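You operate a simulated robot arm through the tools that you are given. There is no shell and no other tool.

The job below is to be done with a simulated robot arm. You get a single attempt, and the scene is never put back.

Task
Clamp the red plate and sand its rust off.
Fine: block back, clamp lever off, then the plate goes in the green tray. What is to be rubbed or washed off counts as gone when no trace of it is left.

The check looks at the end state, three seconds after you hand in, the way a careful person would. Anything else that was tipped, shoved, dropped, spilled or broken makes it a failure.

Robot
A 7-joint arm with a two-finger parallel gripper, fixed in place. Base frame: the origin is on the floor under the middle of its stand, x ahead of it, y to its left, z up; the work surface is at about z = 0.82. Readings come in m, degrees, newtons and seconds.
With the tool pointing down near the work surface it reaches from about 0.3 to 0.7 m from the base axis. Its first joint turns from -66.0 to 66.0 degrees. Payload 1.57 kg.
Tool frame: the origin (TCP) lies between the finger pads and is the grasp point; the fingertips stand 0.03 m ahead of it; z points along the fingers, y is the line along which they close. Largest opening 0.11 m; finger width 0.024, thickness 0.012; the body of the gripper, 0.048 by 0.112 m, starts 0.078 m behind the TCP.
Orientation is that of the tool frame in the base frame, as [roll, pitch, yaw] about the fixed x, y, z axes, in that order (R = Rz(yaw) Ry(pitch) Rx(roll)). With the fingers straight down and closing along the base's y, the tool's x points along the base's -x, its y along +y and its z along -z.

Tools
- The arm moves only by the tool send_rows. Its argument "targets" is a list of rows, each a list of 6 numbers: the shift along the tool's x, y, z in m, then the turn, a rotation vector about the tool's x, y, z in degrees. In form: [[dx, dy, dz, wx, wy, wz], ...]. A call has 1 to 20 rows; each row is the pose to reach, as a shift and turn from the pose commanded when the call began, along the tool's axes at that moment. "fingers" is the gripper command, from -1 (fully open) to 1 (shut), values between in proportion, set as the call begins (left out, the last holds). Rows are played at 5 a second. More than 0.05 m and 8.6 degrees between two rows, or a gripper value outside its range, and nothing of the call is played. A pose out of reach is approached as far as the arm can. The call stops where the force on the tool passes 40 N (or 10 N more than at its start, if that is more) or the arm is blocked; 0.2 s more then pass. The fingers move at their own pace (about 0.108 m/s each) and stop on an object; they squeeze with about 32 N. The grip force told is the motor's: it shows also when the fingers shut on nothing. Time passes only in rows, and 0.2 s behind the last, so rows that repeat a pose let the fingers close. It gives the time, the measured TCP pose, the force on the tool (base axes), the opening and the grip force at its end, in the units of the frame above (readings bear some noise), with the torque about the TCP (base axes, N m) and any sound that the robot's microphone picked up.
- Cameras (640 x 400 px; columns grow to the right, rows downward): "scene" is fixed at [0.1745, -0.4044, 1.4026]; the picture's right is [0.66, -0.75, 0.00], its down [-0.43, -0.38, -0.82] and it looks along [0.61, 0.54, -0.58] (base axes); focal length 328 px, centre (320, 200). "wrist" rides on the gripper at [0.07, 0.016, -0.141] in the tool frame; the picture's right is [-0.23, 0.97, 0.00], its down [-0.85, -0.20, -0.48] and it looks along [-0.47, -0.11, 0.88] (tool axes); focal length 222 px, centre (320, 200). There is no depth. A picture from a camera that has moved, and an enlarged one, comes with that camera's place and axes in the base frame and with its lens.
- grab_frame(camera): a new picture of that camera. The clock stands still meanwhile.
- enlarge(camera, box): a new picture of the part [left, top, right, bottom] of that camera's present view, enlarged. The clock stands still meanwhile.
- sign_off(): hands the job in; it is judged then, once.

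Nothing tells you positions but the pictures and the camera data. Unless the task says otherwise, let go and move clear before handing in.

The tools are called after "Call:" as name(argument=value, ...) on one line, values as JSON. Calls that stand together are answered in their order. send_rows: Moves the arm, as the interface text tells. Its arguments: {"type":"object","properties":{"targets":{"type":"array","items":{"type":"array","items":{"type":"number"}}},"fingers":{"type":"number"}},"required":["targets"]} The other tools are called the same way: grab_frame (camera) takes a picture; enlarge (camera, box) takes an enlarged picture of a part of a camera's view; sign_off () hands the job in.

At the start:

```text
clock: 0.0
position: [0.3655, 0.0028, 1.1497]
tool_rot: [180.0, 0.0, 179.9]
wrist_force: [-0.3, -0.3, 0.3]
ft_torque: [-0.02, -0.01, 0.02]
width: 0.1101
grasp_force: 0.0
```

scene: 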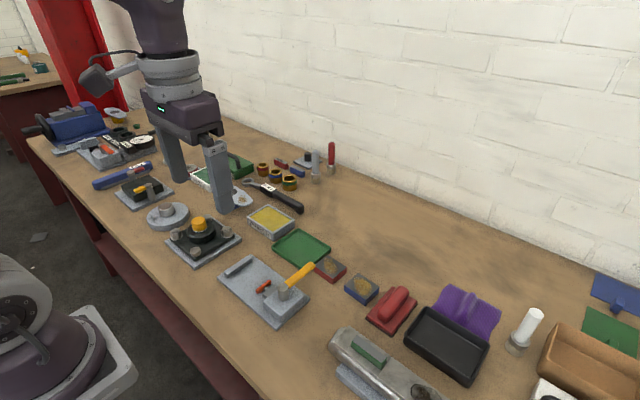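
wrist: 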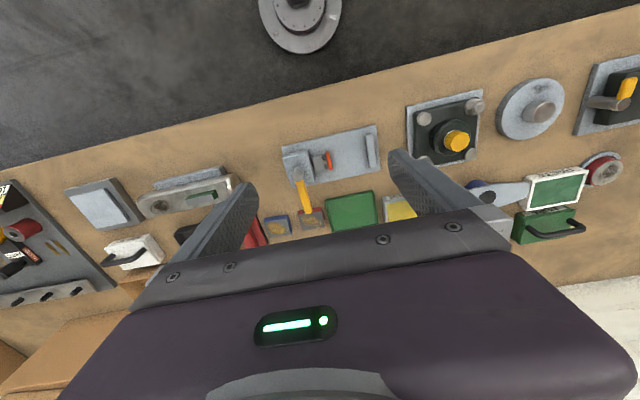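

I see a cluttered bench with a clamp fixture (grey plate with yellow-handled lever), a green tray, small rusty plates and a red sanding block nearby. I'll look closer before moving.

Call:
enlarge(camera="scene", box=[210, 200, 420, 340])

Call:
enlarge(camera="scene", box=[310, 240, 420, 340])

Call:
enlarge(camera="wrist", box=[240, 110, 420, 250])

```text
2.86 times, centred on (315, 270) of scene
camera zoom: at [0.1745, -0.4044, 1.4026], right [0.66, -0.75, 0.0], down [-0.43, -0.38, -0.82], along [0.61, 0.54, -0.58], focal length 938 px, centre (334, 0)
```

zoom: 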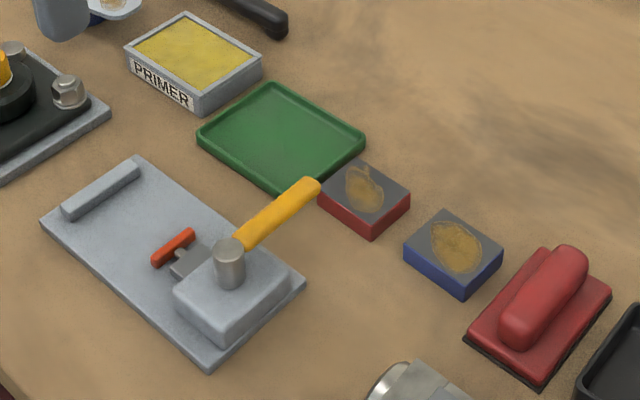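

```text
4.00 times, centred on (365, 290) of scene
camera zoom: at [0.1745, -0.4044, 1.4026], right [0.66, -0.75, 0.0], down [-0.43, -0.38, -0.82], along [0.61, 0.54, -0.58], focal length 1313 px, centre (140, -160)
```

zoom: 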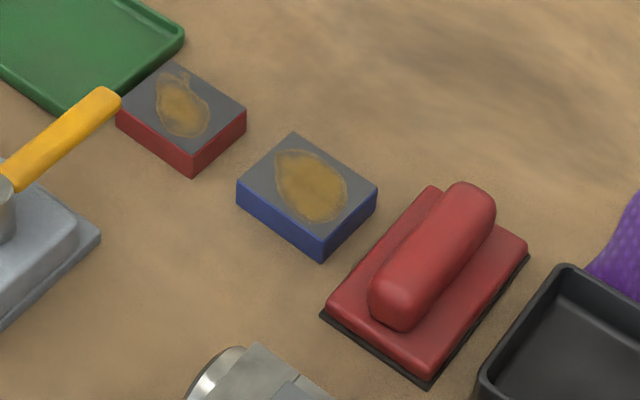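

```text
2.86 times, centred on (330, 180) of wrist
camera zoom: at [0.2951, 0.0191, 1.2911], right [0.23, 0.97, 0.0], down [0.85, -0.2, 0.48], along [0.47, -0.11, -0.88], focal length 635 px, centre (291, 257)
```

zoom: 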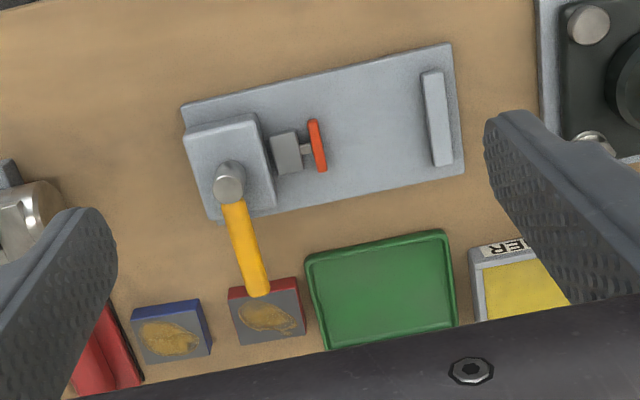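

The fixture sits around x 0.40–0.49, y −0.095–0.105. The red plate is near (0.585, −0.07), the green tray near (0.59, 0.03) and the sanding block near (0.585, −0.24). I'll lower the wrist camera for a closer look before touching anything.

Call:
send_rows(targets=[[0, 0, 0.04, 0, 0, 0], [0, 0, 0.08, 0, 0, 0], [0, 0, 0.12, 0, 0, 0], [0, 0, 0.12, 0, 0, 0]])

Call:
grab_frame(camera="wrist")

Call:
grab_frame(camera="scene")

```text
clock: 1.0
position: [0.3655, 0.0023, 1.0294]
tool_rot: [180.0, 0.0, -180.0]
wrist_force: [0.8, -0.3, -0.2]
ft_torque: [-0.01, 0.0, 0.01]
width: 0.1101
grasp_force: 0.1
```

```text
taken
camera wrist: at [0.2942, 0.0189, 1.1717], right [0.23, 0.97, 0.0], down [0.85, -0.2, 0.48], along [0.47, -0.11, -0.88], focal length 222 px, centre (320, 200)
```

wrist: 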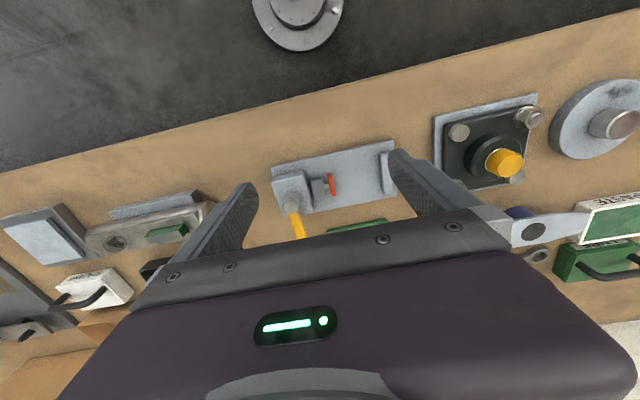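

```text
taken
```

scene: 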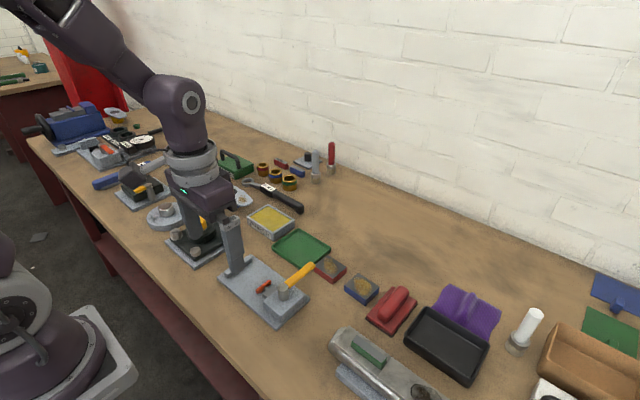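

The fixture is well in view of the wrist camera now. I'll enlarge it from both cameras to understand the lever and jaw.

Call:
enlarge(camera="wrist", box=[250, 130, 420, 250])

Call:
enlarge(camera="scene", box=[210, 245, 330, 335])

```text
3.33 times, centred on (335, 190) of wrist
camera zoom: at [0.2942, 0.0189, 1.1717], right [0.23, 0.97, 0.0], down [0.85, -0.2, 0.48], along [0.47, -0.11, -0.88], focal length 740 px, centre (270, 233)
```

zoom: 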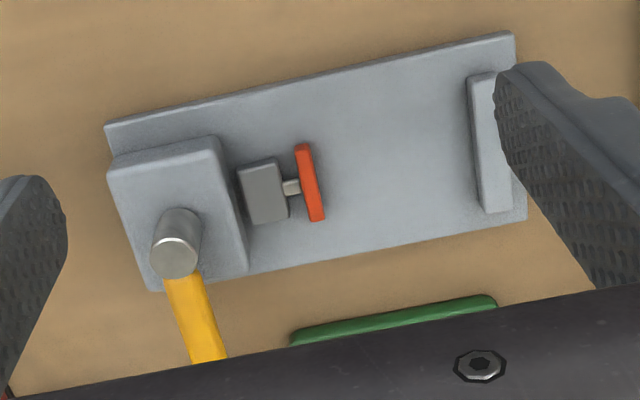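

```text
4.44 times, centred on (270, 290) of scene
camera zoom: at [0.1745, -0.4044, 1.4026], right [0.66, -0.75, 0.0], down [-0.43, -0.38, -0.82], along [0.61, 0.54, -0.58], focal length 1459 px, centre (542, -200)
```

zoom: 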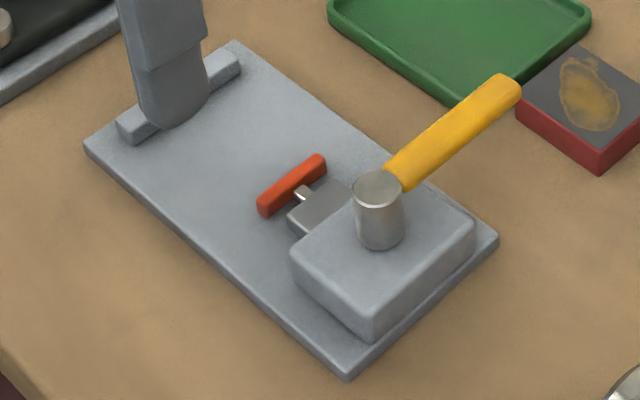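

The fixture's lever points along +x from its post at about (0.450, −0.062). The pad is at y≈0.0 and the stop bar at y≈0.083, so the gap is about 0.08. I'll check the other objects before choosing the sanding tool and grasp.

Call:
enlarge(camera="scene", box=[320, 270, 640, 400])

Call:
enlarge(camera="scene", box=[220, 130, 360, 230])

Call:
enlarge(camera="scene", box=[30, 90, 260, 260])

Call:
enlarge(camera="scene", box=[290, 245, 390, 310])

```text
2.00 times, centred on (480, 335) of scene
camera zoom: at [0.1745, -0.4044, 1.4026], right [0.66, -0.75, 0.0], down [-0.43, -0.38, -0.82], along [0.61, 0.54, -0.58], focal length 657 px, centre (0, -70)
```

zoom: 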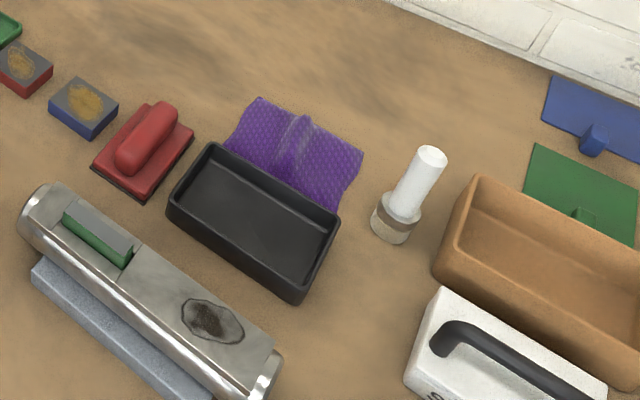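

```text
4.00 times, centred on (290, 180) of scene
camera zoom: at [0.1745, -0.4044, 1.4026], right [0.66, -0.75, 0.0], down [-0.43, -0.38, -0.82], along [0.61, 0.54, -0.58], focal length 1313 px, centre (440, 280)
```

zoom: 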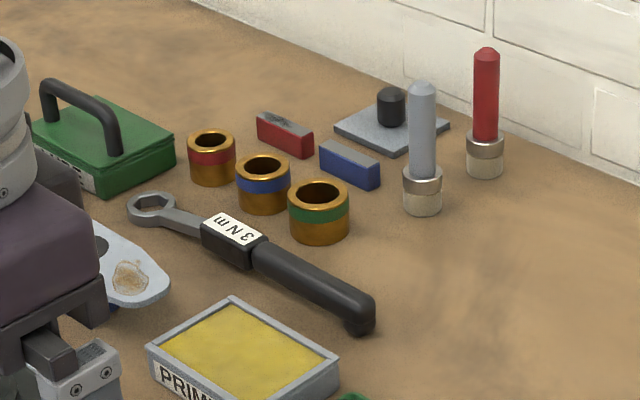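

```text
2.35 times, centred on (145, 175) of scene
camera zoom: at [0.1745, -0.4044, 1.4026], right [0.66, -0.75, 0.0], down [-0.43, -0.38, -0.82], along [0.61, 0.54, -0.58], focal length 772 px, centre (732, 259)
```

zoom: 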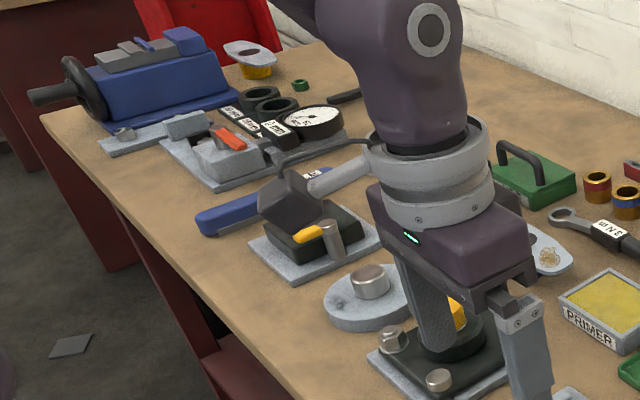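

```text
6.15 times, centred on (340, 278) of scene
camera zoom: at [0.1745, -0.4044, 1.4026], right [0.66, -0.75, 0.0], down [-0.43, -0.38, -0.82], along [0.61, 0.54, -0.58], focal length 2020 px, centre (197, -277)
```

zoom: 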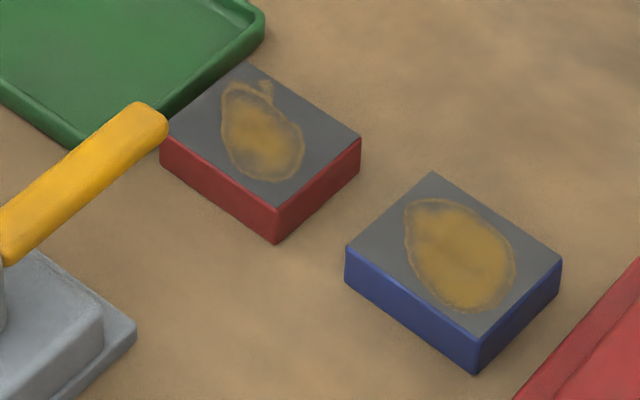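

The tool is the red-handled block with the black abrasive underside. The red plate spans about x 0.5615–0.6085 and y −0.101 to −0.044, with its top at about 0.838. I'll hover over it with the fingers turned to close along x, which leaves the pad and stop sides free.

Call:
send_rows(targets=[[-0.0202, -0.0081, 0, 0, 0, 8.1818], [-0.0404, -0.0162, 0, 0, 0, 16.3636], [-0.0606, -0.0243, 0, 0, 0, 24.5455], [-0.0808, -0.0325, 0, 0, 0, 32.7273], [-0.101, -0.0406, 0, 0, 0, 40.9091], [-0.1212, -0.0487, 0, 0, 0, 49.0909], [-0.1414, -0.0568, 0, 0, 0, 57.2727], [-0.1616, -0.0649, 0, 0, 0, 65.4545], [-0.1818, -0.0731, 0, 0, 0, 73.6364], [-0.202, -0.0812, 0, 0, 0, 81.8182], [-0.2222, -0.0893, 0, 0, 0, 90], [-0.2222, -0.0893, 0, 0, 0, 90], [-0.2222, -0.0893, 0, 0, 0, 90]], fingers=-0.2)

Call:
grab_frame(camera="wrist")

Call:
grab_frame(camera="scene")

```text
clock: 3.8
position: [0.586, -0.0863, 1.029]
tool_rot: [-179.9, 0.0, 89.8]
wrist_force: [0.5, 0.7, 0.4]
ft_torque: [0.01, -0.02, 0.0]
width: 0.066
grasp_force: 0.0
```

```text
taken
camera wrist: at [0.6031, -0.0158, 1.1709], right [0.97, -0.23, 0.0], down [-0.2, -0.85, 0.48], along [-0.11, -0.47, -0.88], focal length 222 px, centre (320, 200)
```

wrist: 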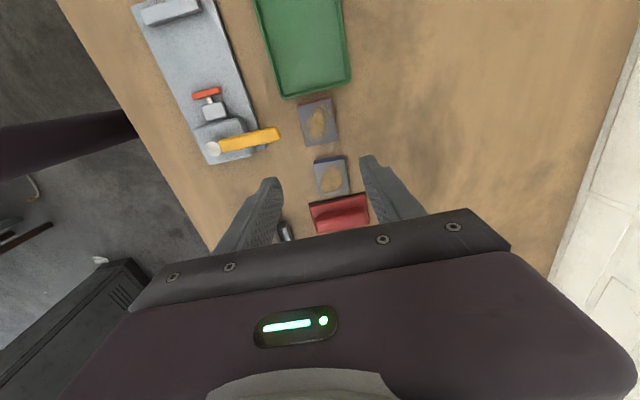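

```text
taken
```

scene: 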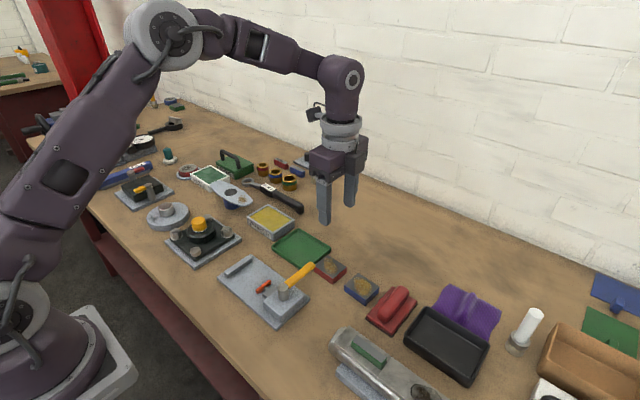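

I'm hovering over the plate at the right yaw. I'll enlarge the wrist view to refine the plate, lever and tray positions.

Call:
enlarge(camera="wrist", box=[200, 80, 380, 200])

Call:
enlarge(camera="wrist", box=[130, 0, 370, 160])

```text
3.33 times, centred on (290, 140) of wrist
camera zoom: at [0.6031, -0.0158, 1.1709], right [0.97, -0.23, 0.0], down [-0.2, -0.85, 0.48], along [-0.11, -0.47, -0.88], focal length 740 px, centre (420, 400)
```

zoom: 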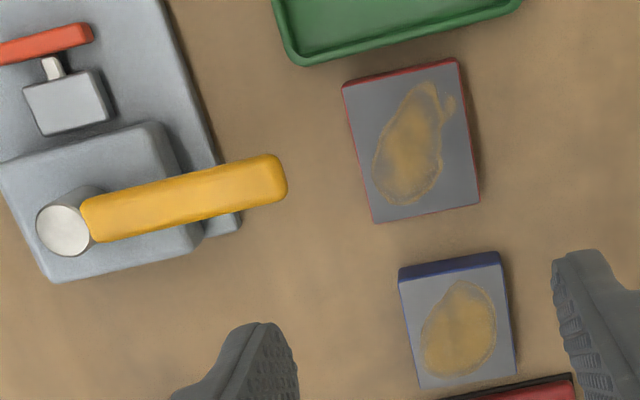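

```text
2.50 times, centred on (250, 80) of wrist
camera zoom: at [0.6031, -0.0158, 1.1709], right [0.97, -0.23, 0.0], down [-0.2, -0.85, 0.48], along [-0.11, -0.47, -0.88], focal length 555 px, centre (495, 500)
```

zoom: 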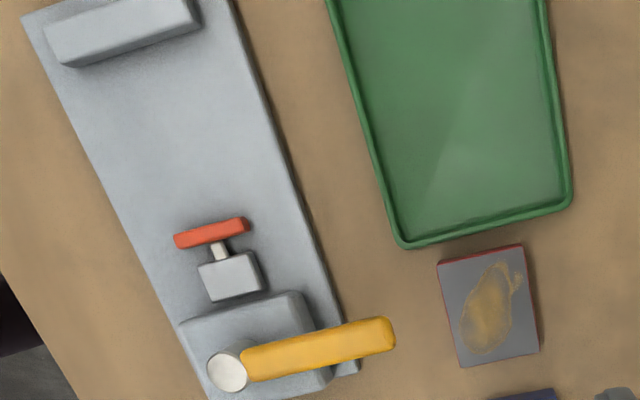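

From the wrist view the plate centre is about (0.587, −0.0725), 0.048 × 0.057. The lever tip is at x≈0.54, y≈−0.063. I'll narrow the opening slightly and descend to just above lever height to check clearances.

Call:
send_rows(targets=[[0, 0, 0.035, 0, 0, 0], [0, 0, 0.07, 0, 0, 0], [0, 0, 0.1, 0, 0, 0], [0, 0, 0.1, 0, 0, 0], [0, 0, 0.1, 0, 0, 0]], fingers=-0.1)

Call:
grab_frame(camera="wrist")

Call:
enlarge(camera="scene", box=[250, 200, 410, 320])

```text
clock: 5.0
position: [0.5873, -0.0845, 0.9287]
tool_rot: [-180.0, 0.1, 90.0]
wrist_force: [0.6, -0.8, 1.0]
ft_torque: [0.03, 0.0, -0.02]
width: 0.0608
grasp_force: 0.1
```

```text
taken
camera wrist: at [0.603, -0.0155, 1.0712], right [0.97, -0.23, 0.0], down [-0.2, -0.85, 0.48], along [-0.11, -0.47, -0.88], focal length 222 px, centre (320, 200)
```

wrist: 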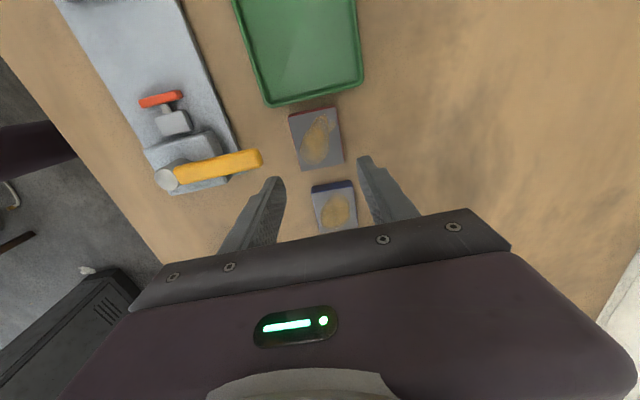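

```text
3.33 times, centred on (330, 260) of scene
camera zoom: at [0.1745, -0.4044, 1.4026], right [0.66, -0.75, 0.0], down [-0.43, -0.38, -0.82], along [0.61, 0.54, -0.58], focal length 1094 px, centre (287, 0)
```

zoom: 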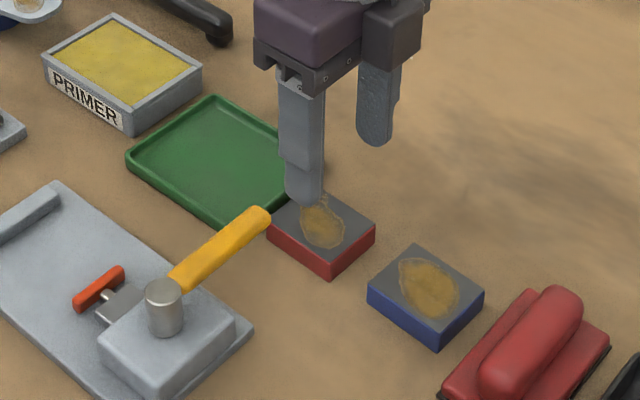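

The fingers straddle the plate with the lever tip clear of the near finger. I'll descend to TCP z≈0.855 and check before closing.

Call:
send_rows(targets=[[-0.0015, 0, 0.02, 0, 0, 0], [-0.0015, 0, 0.04, 0, 0, 0], [-0.0015, 0, 0.06, 0, 0, 0], [-0.0015, 0, 0.074, 0, 0, 0], [-0.0015, 0, 0.074, 0, 0, 0]], fingers=-0.1)

Call:
grab_frame(camera="wrist")

Call:
enlarge(camera="scene", box=[270, 220, 390, 310])

```text
clock: 6.2
position: [0.5872, -0.0876, 0.8564]
tool_rot: [179.9, 0.0, 90.0]
wrist_force: [0.6, 0.0, -0.2]
ft_torque: [-0.02, 0.0, 0.01]
width: 0.0604
grasp_force: 0.0
```

```text
taken
camera wrist: at [0.603, -0.0177, 0.997], right [0.97, -0.23, 0.0], down [-0.2, -0.86, 0.48], along [-0.11, -0.47, -0.88], focal length 222 px, centre (320, 200)
```

wrist: 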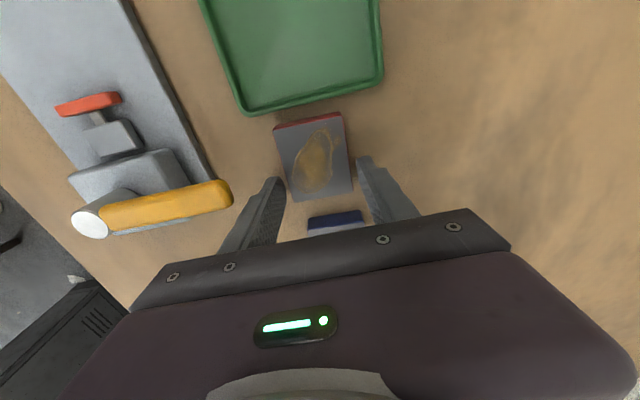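

```text
4.44 times, centred on (330, 265) of scene
camera zoom: at [0.1745, -0.4044, 1.4026], right [0.66, -0.75, 0.0], down [-0.43, -0.38, -0.82], along [0.61, 0.54, -0.58], focal length 1459 px, centre (276, -89)
```

zoom: 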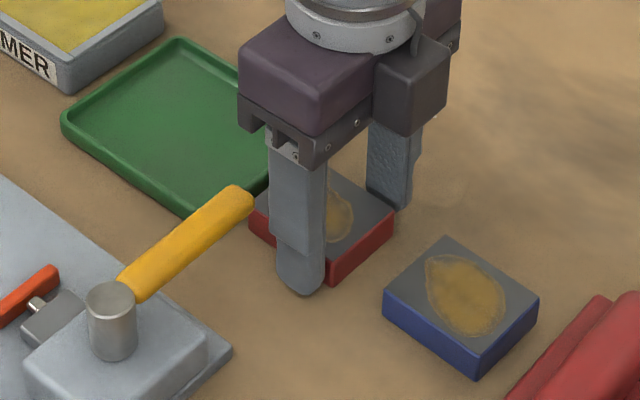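

The fingers bracket the plate with clearance on all sides, so I'll close on it.

Call:
send_rows(targets=[[0, 0, 0, 0, 0, 0], [0, 0, 0, 0, 0, 0], [0, 0, 0, 0, 0, 0], [0, 0, 0, 0, 0, 0]], fingers=1)

Call:
grab_frame(camera="wrist")

```text
clock: 7.2
position: [0.5883, -0.0883, 0.8551]
tool_rot: [-179.9, 0.1, 90.0]
wrist_force: [-0.1, 0.1, -0.6]
ft_torque: [-0.09, -0.05, -0.01]
width: 0.0498
grasp_force: 31.7
```

```text
taken
camera wrist: at [0.6031, -0.0177, 0.9972], right [0.97, -0.23, 0.0], down [-0.2, -0.86, 0.48], along [-0.11, -0.47, -0.88], focal length 222 px, centre (320, 200)
```

wrist: 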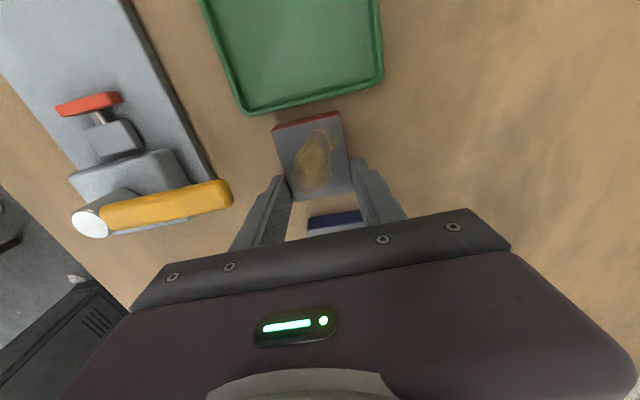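

The plate is gripped (width 0.0498, 31.7 N). I'll lift it straight up and check that it hangs level.

Call:
send_rows(targets=[[0, 0, -0.015, 0, 0, 0], [0, 0, -0.035, 0, 0, 0], [0, 0, -0.06, 0, 0, 0], [0, 0, -0.085, 0, 0, 0], [0, 0, -0.11, 0, 0, 0], [0, 0, -0.11, 0, 0, 0]], fingers=1)

Call:
grab_frame(camera="wrist")

Call:
enlarge(camera="scene", box=[210, 160, 410, 320])

```text
clock: 8.6
position: [0.5872, -0.0876, 0.9663]
tool_rot: [179.9, -0.1, 90.0]
wrist_force: [-0.2, -0.4, -4.4]
ft_torque: [-0.05, 0.01, -0.01]
width: 0.0498
grasp_force: 32.2
```

```text
taken
camera wrist: at [0.6021, -0.0174, 1.1067], right [0.97, -0.23, 0.0], down [-0.2, -0.85, 0.48], along [-0.11, -0.47, -0.88], focal length 222 px, centre (320, 200)
```

wrist: 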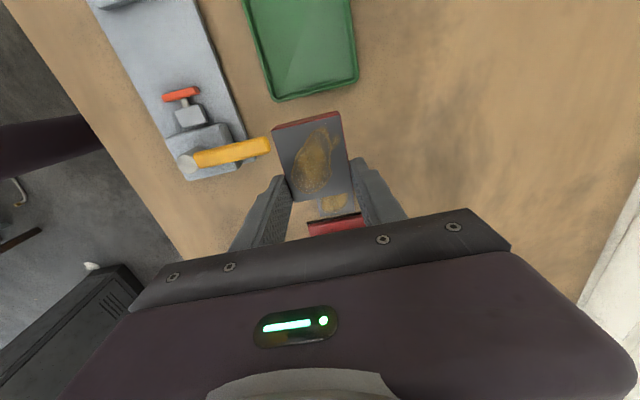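

```text
2.50 times, centred on (310, 240) of scene
camera zoom: at [0.1746, -0.4044, 1.4026], right [0.66, -0.75, 0.0], down [-0.43, -0.38, -0.82], along [0.61, 0.54, -0.58], focal length 821 px, centre (345, 100)
```

zoom: 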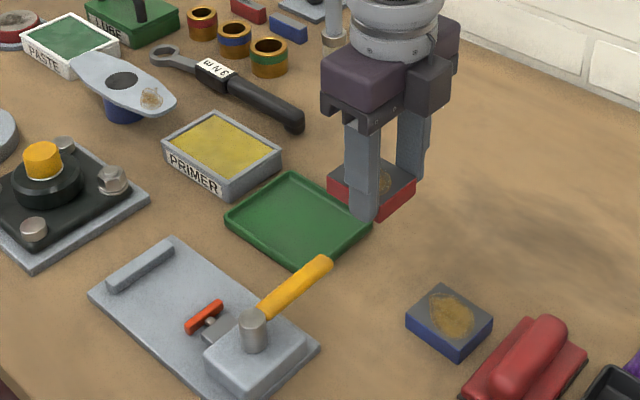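

The plate is held level and weighs about 0.45 kg. Averaging the wrist views, the fixture centre is about (0.449, 0.009), the stop's inner face is at y≈0.085 and the pad face at y≈0.005. I'll carry the plate over the gap between pad and stop.

Call:
send_rows(targets=[[0.02, -0.023, 0, 0, 0, 0], [0.04, -0.046, 0, 0, 0, 0], [0.06, -0.069, 0, 0, 0, 0], [0.081, -0.092, 0, 0, 0, 0], [0.101, -0.115, 0, 0, 0, 0], [0.1213, -0.1382, 0, 0, 0, 0], [0.1213, -0.1382, 0, 0, 0, 0], [0.1213, -0.1382, 0, 0, 0, 0]], fingers=1)

Call:
grab_frame(camera="wrist")

Call:
enlarge(camera="scene", box=[190, 190, 350, 340])

```text
clock: 10.4
position: [0.4497, 0.0334, 0.9662]
tool_rot: [179.9, 0.0, 90.0]
wrist_force: [0.9, 0.3, -5.2]
ft_torque: [-0.05, -0.04, 0.01]
width: 0.0495
grasp_force: 32.2
```

```text
taken
camera wrist: at [0.4651, 0.1035, 1.1078], right [0.97, -0.23, 0.0], down [-0.2, -0.85, 0.48], along [-0.11, -0.47, -0.88], focal length 222 px, centre (320, 200)
```

wrist: 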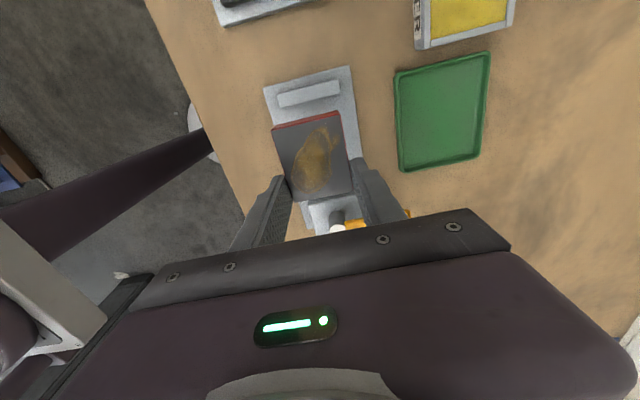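

```text
2.67 times, centred on (270, 265) of scene
camera zoom: at [0.1746, -0.4043, 1.4026], right [0.66, -0.75, 0.0], down [-0.43, -0.38, -0.82], along [0.61, 0.54, -0.58], focal length 875 px, centre (453, 27)
```

zoom: 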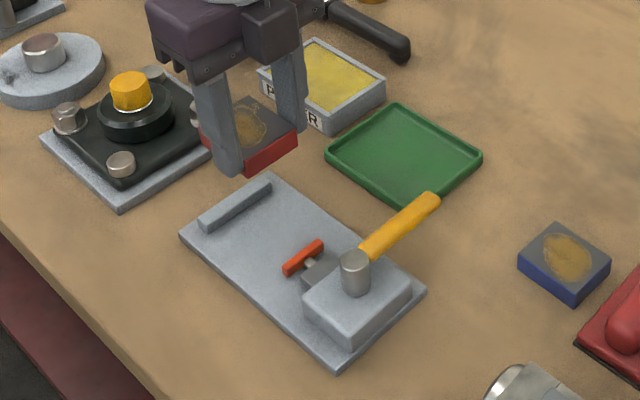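

The plate is above the fixture. I'll enlarge to compare the plate's far edge with the stop bar.

Call:
enlarge(camera="wrist", box=[250, 50, 410, 250])

Call:
send_rows(targets=[[0, 0, 0.03, 0, 0, 0], [0, 0, 0.06, 0, 0, 0], [0, 0, 0.075, 0, 0, 0], [0, 0, 0.075, 0, 0, 0]], fingers=1)

Call:
enlarge(camera="wrist", box=[230, 50, 430, 250])

Call:
enlarge(camera="scene", box=[200, 230, 330, 330])

```text
2.00 times, centred on (330, 150) of wrist
camera zoom: at [0.4651, 0.1035, 1.1078], right [0.97, -0.23, 0.0], down [-0.2, -0.85, 0.48], along [-0.11, -0.47, -0.88], focal length 444 px, centre (300, 300)
```

zoom: 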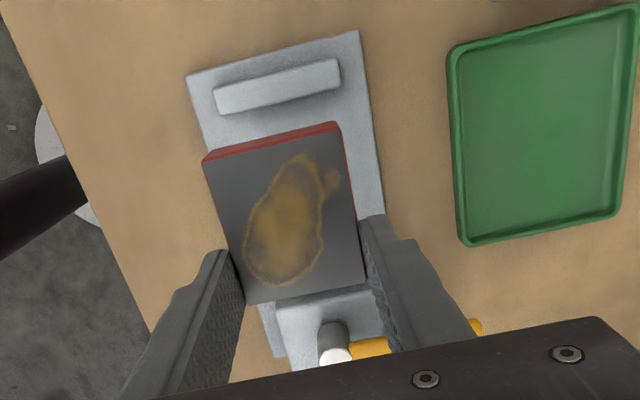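

```text
clock: 11.4
position: [0.4489, 0.0335, 0.8907]
tool_rot: [-180.0, 0.0, 90.0]
wrist_force: [0.1, 1.6, -4.3]
ft_torque: [-0.1, -0.02, 0.04]
width: 0.0497
grasp_force: 32.0
```

```text
2.00 times, centred on (330, 150) of wrist
camera zoom: at [0.4643, 0.1026, 1.0312], right [0.97, -0.23, 0.0], down [-0.2, -0.85, 0.48], along [-0.11, -0.47, -0.88], focal length 444 px, centre (300, 300)
```

zoom: 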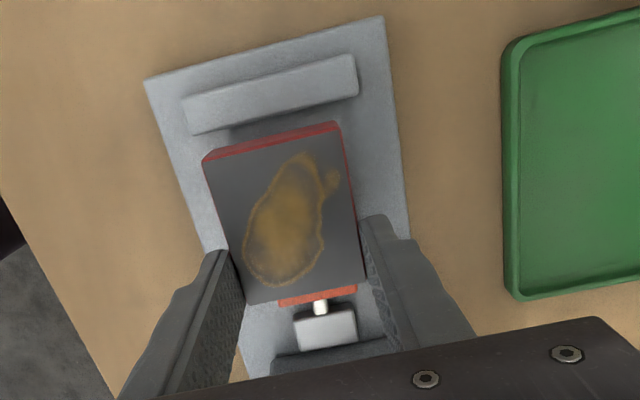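

```text
4.00 times, centred on (265, 280) of scene
camera zoom: at [0.1746, -0.4043, 1.4026], right [0.66, -0.75, 0.0], down [-0.43, -0.38, -0.82], along [0.61, 0.54, -0.58], focal length 1313 px, centre (540, -120)
```

zoom: 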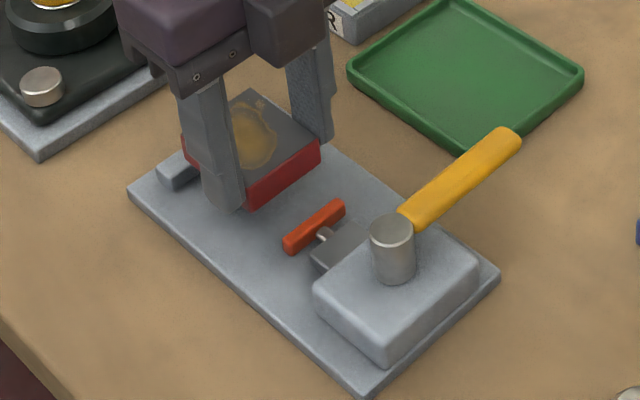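

The plate's far edge is at y≈0.079, about 4–5 mm from the stop, and it is centred in x. I'll lower it gently until it touches the base.

Call:
send_rows(targets=[[0, 0, 0.01, 0, 0, 0], [0, 0, 0.02, 0, 0, 0], [0, 0, 0.024, 0, 0, 0], [0, 0, 0.026, 0, 0, 0], [0, 0, 0.0275, 0, 0, 0], [0, 0, 0.0275, 0, 0, 0]], fingers=1)

Call:
enlarge(camera="scene", box=[200, 230, 330, 330])

```text
clock: 12.8
position: [0.4486, 0.0331, 0.8622]
tool_rot: [180.0, 0.0, 90.0]
wrist_force: [-4.0, -2.0, 22.0]
ft_torque: [0.04, 0.16, -0.09]
width: 0.0498
grasp_force: 32.3
```

```text
4.00 times, centred on (265, 280) of scene
camera zoom: at [0.1741, -0.4044, 1.4026], right [0.66, -0.75, 0.0], down [-0.43, -0.38, -0.82], along [0.61, 0.54, -0.58], focal length 1313 px, centre (540, -120)
```

zoom: 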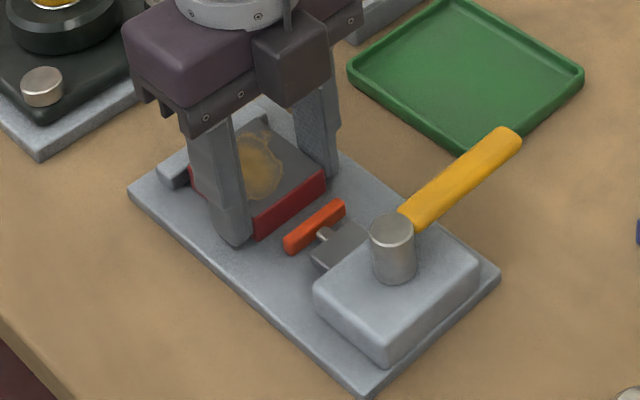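

The plate is pressed on the fixture base (22 N). I'll ease up 1 mm, open, and lift clear.

Call:
send_rows(targets=[[0, 0, -0.001, 0, 0, 0], [0, 0, -0.001, 0, 0, 0]], fingers=1)

Call:
send_rows(targets=[[0, 0, 0, 0, 0, 0], [0, 0, 0, 0, 0, 0], [0, 0, 0, 0, 0, 0], [0, 0, -0.02, 0, 0, 0], [0, 0, -0.05, 0, 0, 0], [0, 0, -0.09, 0, 0, 0], [0, 0, -0.09, 0, 0, 0]], fingers=-0.4)

Call:
grab_frame(camera="wrist")

Call:
enlarge(camera="wrist", box=[230, 50, 430, 250])

Call:
enlarge(camera="scene", box=[200, 230, 330, 330])

```text
clock: 13.4
position: [0.4492, 0.0332, 0.8638]
tool_rot: [-179.9, 0.0, 90.0]
wrist_force: [-0.5, 0.6, -3.2]
ft_torque: [-0.08, 0.01, 0.0]
width: 0.0498
grasp_force: 32.3
```

```text
clock: 15.0
position: [0.4492, 0.0342, 0.9534]
tool_rot: [180.0, 0.0, 90.0]
wrist_force: [-0.5, -0.1, 0.5]
ft_torque: [0.03, -0.02, 0.0]
width: 0.077
grasp_force: 0.1
```

```text
taken
camera wrist: at [0.4652, 0.1039, 1.0957], right [0.97, -0.23, 0.0], down [-0.2, -0.85, 0.48], along [-0.11, -0.47, -0.88], focal length 222 px, centre (320, 200)
```

wrist: 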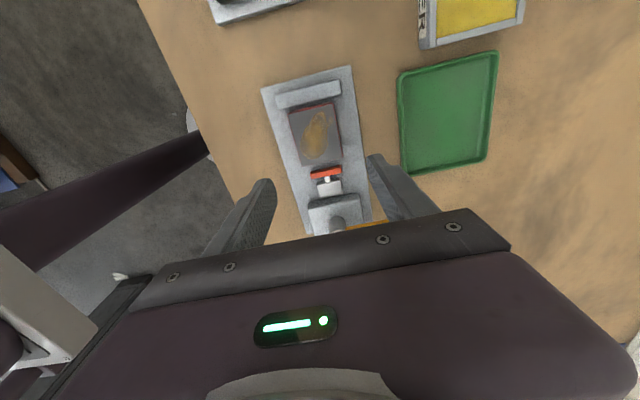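

```text
2.00 times, centred on (330, 150) of wrist
camera zoom: at [0.4652, 0.1039, 1.0957], right [0.97, -0.23, 0.0], down [-0.2, -0.85, 0.48], along [-0.11, -0.47, -0.88], focal length 444 px, centre (300, 300)
```

zoom: 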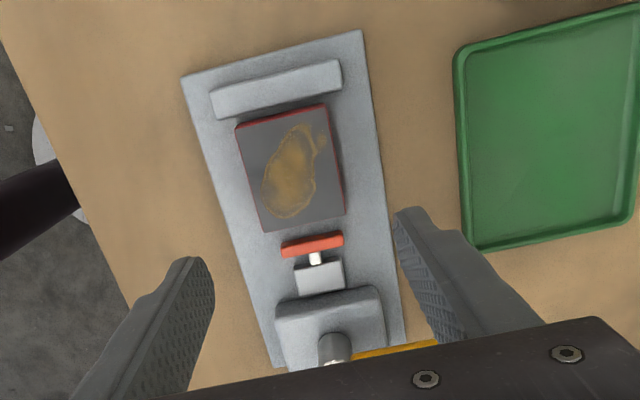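

```text
4.00 times, centred on (265, 280) of scene
camera zoom: at [0.1745, -0.4044, 1.4026], right [0.66, -0.75, 0.0], down [-0.43, -0.38, -0.82], along [0.61, 0.54, -0.58], focal length 1313 px, centre (540, -120)
```

zoom: 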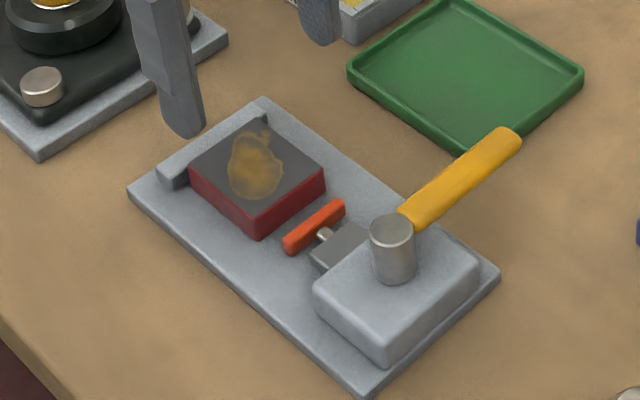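

The plate now sits between pad and stop. Next is the lever: I'll close the fingers to use as a pusher and position them on the lever's +y side near its tip, to test which way it turns. Swinging it over the plate makes no sense, so I'll try toward −y first.

Call:
send_rows(targets=[[-0.023, 0.024, 0, 0, 0, 0], [-0.046, 0.048, 0, 0, 0, 0], [-0.068, 0.071, 0, 0, 0, 0], [-0.068, 0.071, 0, 0, 0, 0], [-0.068, 0.071, 0.02, 0, 0, 0], [-0.068, 0.071, 0.02, 0, 0, 0]], fingers=1)

Call:
grab_frame(camera="wrist")

Call:
enlarge(camera="scene", box=[220, 200, 360, 330])

```text
clock: 16.4
position: [0.5206, -0.0365, 0.9336]
tool_rot: [180.0, 0.0, 90.0]
wrist_force: [-0.1, 0.5, -0.3]
ft_torque: [0.01, -0.02, 0.0]
width: 0.0001
grasp_force: 21.0
```

```text
taken
camera wrist: at [0.5364, 0.0336, 1.0754], right [0.97, -0.23, 0.0], down [-0.2, -0.86, 0.48], along [-0.11, -0.47, -0.88], focal length 222 px, centre (320, 200)
```

wrist: 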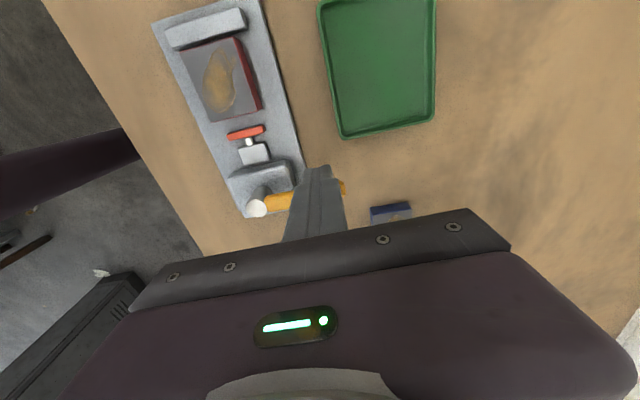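

```text
3.08 times, centred on (290, 265) of scene
camera zoom: at [0.1745, -0.4044, 1.4026], right [0.66, -0.75, 0.0], down [-0.43, -0.38, -0.82], along [0.61, 0.54, -0.58], focal length 1010 px, centre (412, 0)
```

zoom: 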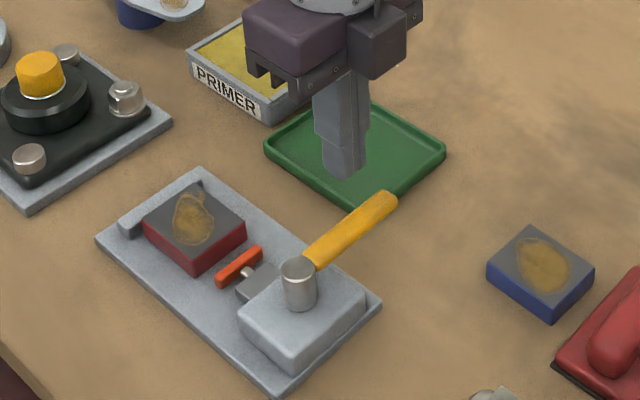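

The closed fingers are about 7 mm clear of the lever's +y side. I'll descend beside it.

Call:
send_rows(targets=[[0, 0, 0.02, 0, 0, 0], [0, 0, 0.041, 0, 0, 0], [0, 0, 0.041, 0, 0, 0]], fingers=1)

Call:
enlarge(camera="scene", box=[240, 220, 360, 320])

Call:
enlarge(camera="wrist", box=[180, 80, 400, 250])

```text
clock: 17.2
position: [0.5196, -0.0353, 0.8925]
tool_rot: [-179.9, -0.1, 90.1]
wrist_force: [0.1, 0.5, 0.6]
ft_torque: [-0.02, -0.04, 0.02]
width: 0.0001
grasp_force: 21.5
```

```text
4.00 times, centred on (300, 270) of scene
camera zoom: at [0.1745, -0.4044, 1.4026], right [0.66, -0.75, 0.0], down [-0.43, -0.38, -0.82], along [0.61, 0.54, -0.58], focal length 1313 px, centre (400, -80)
```

zoom: 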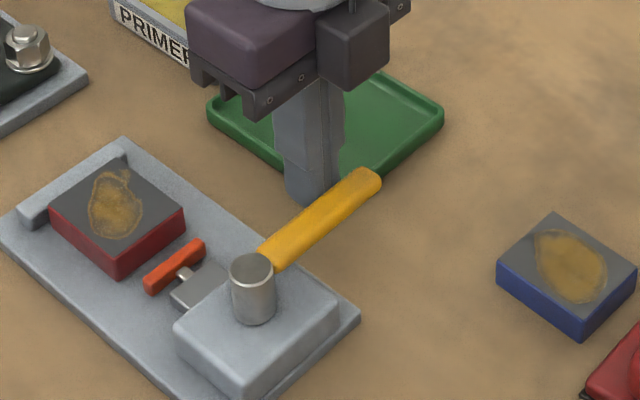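

```text
2.35 times, centred on (290, 165) of wrist
camera zoom: at [0.5356, 0.0347, 1.0338], right [0.97, -0.23, 0.0], down [-0.2, -0.85, 0.48], along [-0.11, -0.47, -0.88], focal length 523 px, centre (391, 282)
```

zoom: 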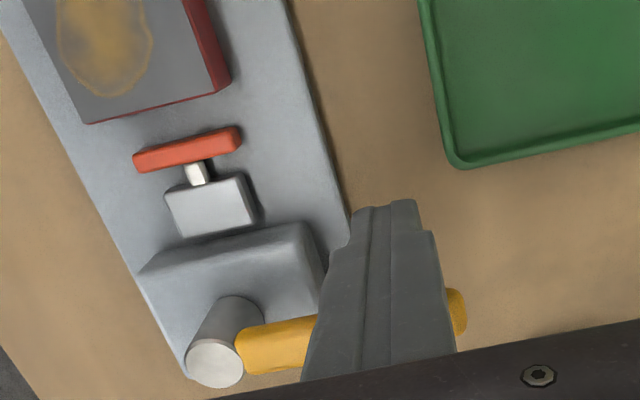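

The fingers are beside the lever. I'll push about 18 mm toward −y slowly and watch the force and the jaw.

Call:
send_rows(targets=[[-0.005, 0, 0, 0, 0, 0], [-0.009, 0, 0, 0, 0, 0], [-0.013, 0, 0, 0, 0, 0], [-0.017, 0, 0, 0, 0, 0], [-0.02, 0, 0, 0, 0, 0]], fingers=1)

Call:
enlarge(camera="scene", box=[240, 220, 360, 320])

Call:
enlarge(camera="wrist", box=[180, 80, 400, 250])

```text
clock: 18.4
position: [0.5206, -0.0568, 0.8942]
tool_rot: [179.9, 0.1, 89.9]
wrist_force: [0.3, 0.5, -0.2]
ft_torque: [0.01, 0.03, -0.01]
width: 0.0001
grasp_force: 21.5
```

```text
4.00 times, centred on (300, 270) of scene
camera zoom: at [0.1745, -0.4044, 1.4026], right [0.66, -0.75, 0.0], down [-0.43, -0.38, -0.82], along [0.61, 0.54, -0.58], focal length 1313 px, centre (400, -80)
```

zoom: 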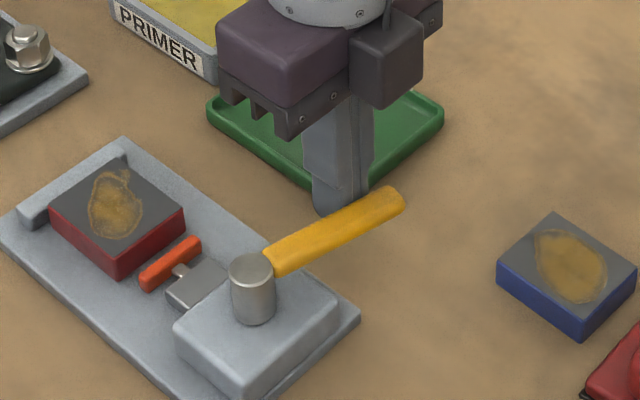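

```text
2.35 times, centred on (290, 165) of wrist
camera zoom: at [0.5359, 0.0137, 1.0348], right [0.97, -0.23, 0.0], down [-0.2, -0.85, 0.48], along [-0.11, -0.47, -0.88], focal length 523 px, centre (391, 282)
```

zoom: 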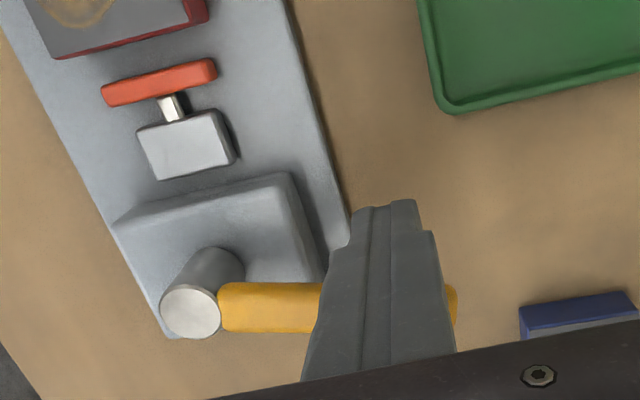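

The lever turned about 12° freely toward −y and the pad advanced toward the plate, so this is the clamping direction. I'll continue along the arc in steps.

Call:
send_rows(targets=[[-0.004, 0, 0, 0, 0, 0], [-0.0079, 0.0001, 0, 0, 0, 0], [-0.0125, -0.0001, 0, 0, 0, 0], [-0.0172, -0.0004, 0, 0, 0, 0], [-0.0219, -0.0013, 0, 0, 0, 0], [-0.0265, -0.0023, 0, 0, 0, 0], [-0.0312, -0.004, 0, 0, 0, 0], [-0.0358, -0.0057, 0, 0, 0, 0]], fingers=1)

Call:
enlarge(camera="scene", box=[220, 220, 360, 330])

Call:
enlarge(camera="wrist", box=[180, 50, 400, 250])

```text
clock: 20.2
position: [0.5165, -0.0914, 0.8938]
tool_rot: [-179.9, 0.1, 90.0]
wrist_force: [-0.4, -1.0, -0.4]
ft_torque: [-0.01, 0.0, 0.0]
width: 0.0
grasp_force: 20.9
```

```text
3.64 times, centred on (290, 275) of scene
camera zoom: at [0.1745, -0.4044, 1.4026], right [0.66, -0.75, 0.0], down [-0.43, -0.38, -0.82], along [0.61, 0.54, -0.58], focal length 1194 px, centre (429, -73)
```

zoom: 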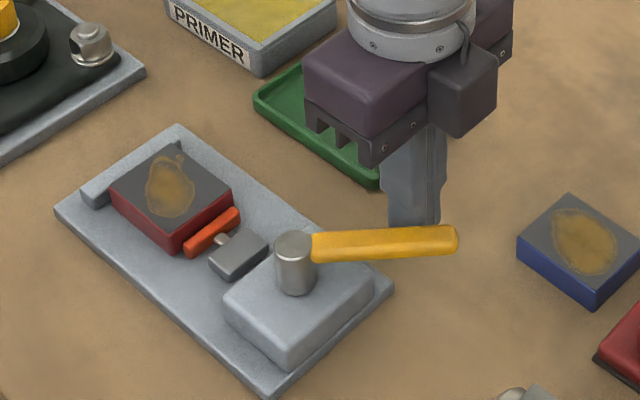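

```text
2.00 times, centred on (290, 150) of wrist
camera zoom: at [0.5307, -0.0216, 1.0346], right [0.97, -0.23, 0.0], down [-0.2, -0.85, 0.48], along [-0.11, -0.47, -0.88], focal length 444 px, centre (380, 300)
```

zoom: 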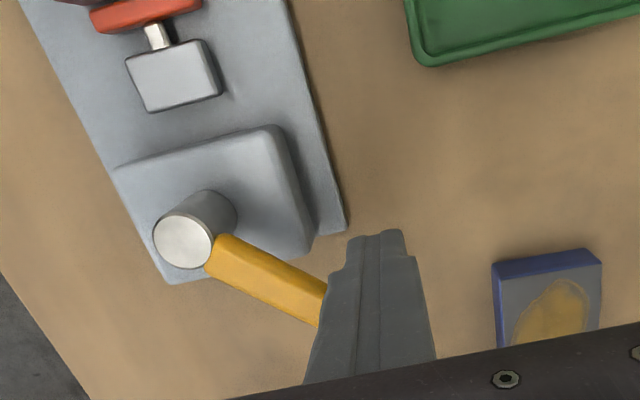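

The jaw has advanced nearly to the plate with the lever at about −45°, and there is little resistance. I'll continue the arc.

Call:
send_rows(targets=[[-0.0045, -0.0024, 0, 0, 0, 0], [-0.009, -0.0049, 0, 0, 0, 0], [-0.0132, -0.008, 0, 0, 0, 0], [-0.0173, -0.0112, 0, 0, 0, 0], [-0.0211, -0.0151, 0, 0, 0, 0], [-0.0248, -0.019, 0, 0, 0, 0]], fingers=1)

Call:
enlarge(camera="scene", box=[220, 220, 360, 330])

```text
clock: 21.6
position: [0.4961, -0.1166, 0.8931]
tool_rot: [-180.0, 0.1, 90.0]
wrist_force: [-0.2, -0.4, -0.3]
ft_torque: [0.01, -0.03, 0.01]
width: 0.0
grasp_force: 21.3
```

```text
3.64 times, centred on (290, 275) of scene
camera zoom: at [0.1745, -0.4044, 1.4026], right [0.66, -0.75, 0.0], down [-0.43, -0.38, -0.82], along [0.61, 0.54, -0.58], focal length 1194 px, centre (429, -73)
```

zoom: 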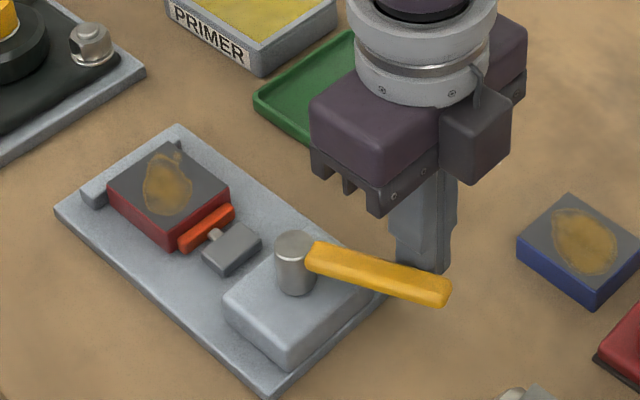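

The pad is now touching and moving the plate toward the stop. I'll continue to about −90°.

Call:
send_rows(targets=[[-0.0032, -0.0045, 0, 0, 0, 0], [-0.0062, -0.0091, 0, 0, 0, 0], [-0.0087, -0.0141, 0, 0, 0, 0], [-0.0111, -0.0192, 0, 0, 0, 0], [-0.0124, -0.0233, 0, 0, 0, 0], [-0.0136, -0.0274, 0, 0, 0, 0]], fingers=1)

Call:
enlarge(camera="scene", box=[220, 220, 360, 330])

Call:
grab_frame(camera="wrist")

```text
clock: 23.0
position: [0.4701, -0.1292, 0.8921]
tool_rot: [179.8, 0.0, 90.1]
wrist_force: [6.6, 4.2, 0.3]
ft_torque: [0.02, -0.01, -0.11]
width: 0.0
grasp_force: 21.5
```

```text
3.64 times, centred on (290, 275) of scene
camera zoom: at [0.1747, -0.4042, 1.4026], right [0.66, -0.75, 0.0], down [-0.43, -0.38, -0.82], along [0.61, 0.54, -0.58], focal length 1194 px, centre (429, -73)
```

zoom: 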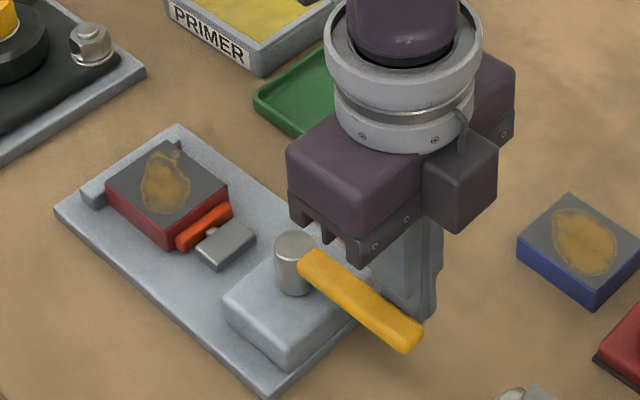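

```text
taken
camera wrist: at [0.4845, -0.0589, 1.0341], right [0.97, -0.23, 0.0], down [-0.2, -0.85, 0.48], along [-0.11, -0.47, -0.88], focal length 222 px, centre (320, 200)
```

wrist: 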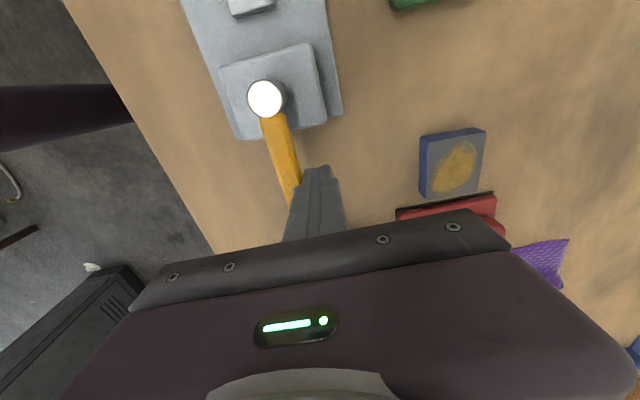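

Resistance is starting to build (about 7 N) with the lever near −87°. I'll push a few millimetres more to feel for the end stop.

Call:
send_rows(targets=[[-0.0003, -0.0015, 0, 0, 0, 0], [-0.0006, -0.003, 0, 0, 0, 0], [-0.0008, -0.0045, 0, 0, 0, 0]], fingers=1)

Call:
enlarge(camera="scene", box=[220, 220, 360, 330])

```text
clock: 23.9
position: [0.4704, -0.128, 0.8934]
tool_rot: [179.4, 0.0, 90.1]
wrist_force: [7.7, 0.5, -1.6]
ft_torque: [-0.02, -0.04, -0.09]
width: 0.0
grasp_force: 21.3
stopped in row 3: the force on the tool passed its limit at 42 N (the readings are from after the stop); the commanded pose is now the measured one
```

```text
3.64 times, centred on (290, 275) of scene
camera zoom: at [0.1747, -0.4043, 1.4026], right [0.66, -0.75, 0.0], down [-0.43, -0.38, -0.82], along [0.61, 0.54, -0.58], focal length 1194 px, centre (429, -73)
```

zoom: 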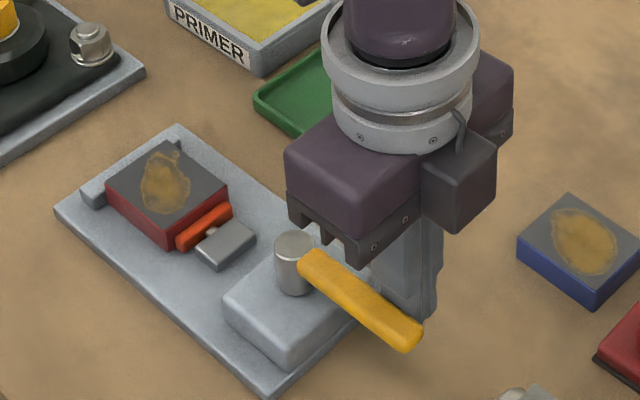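

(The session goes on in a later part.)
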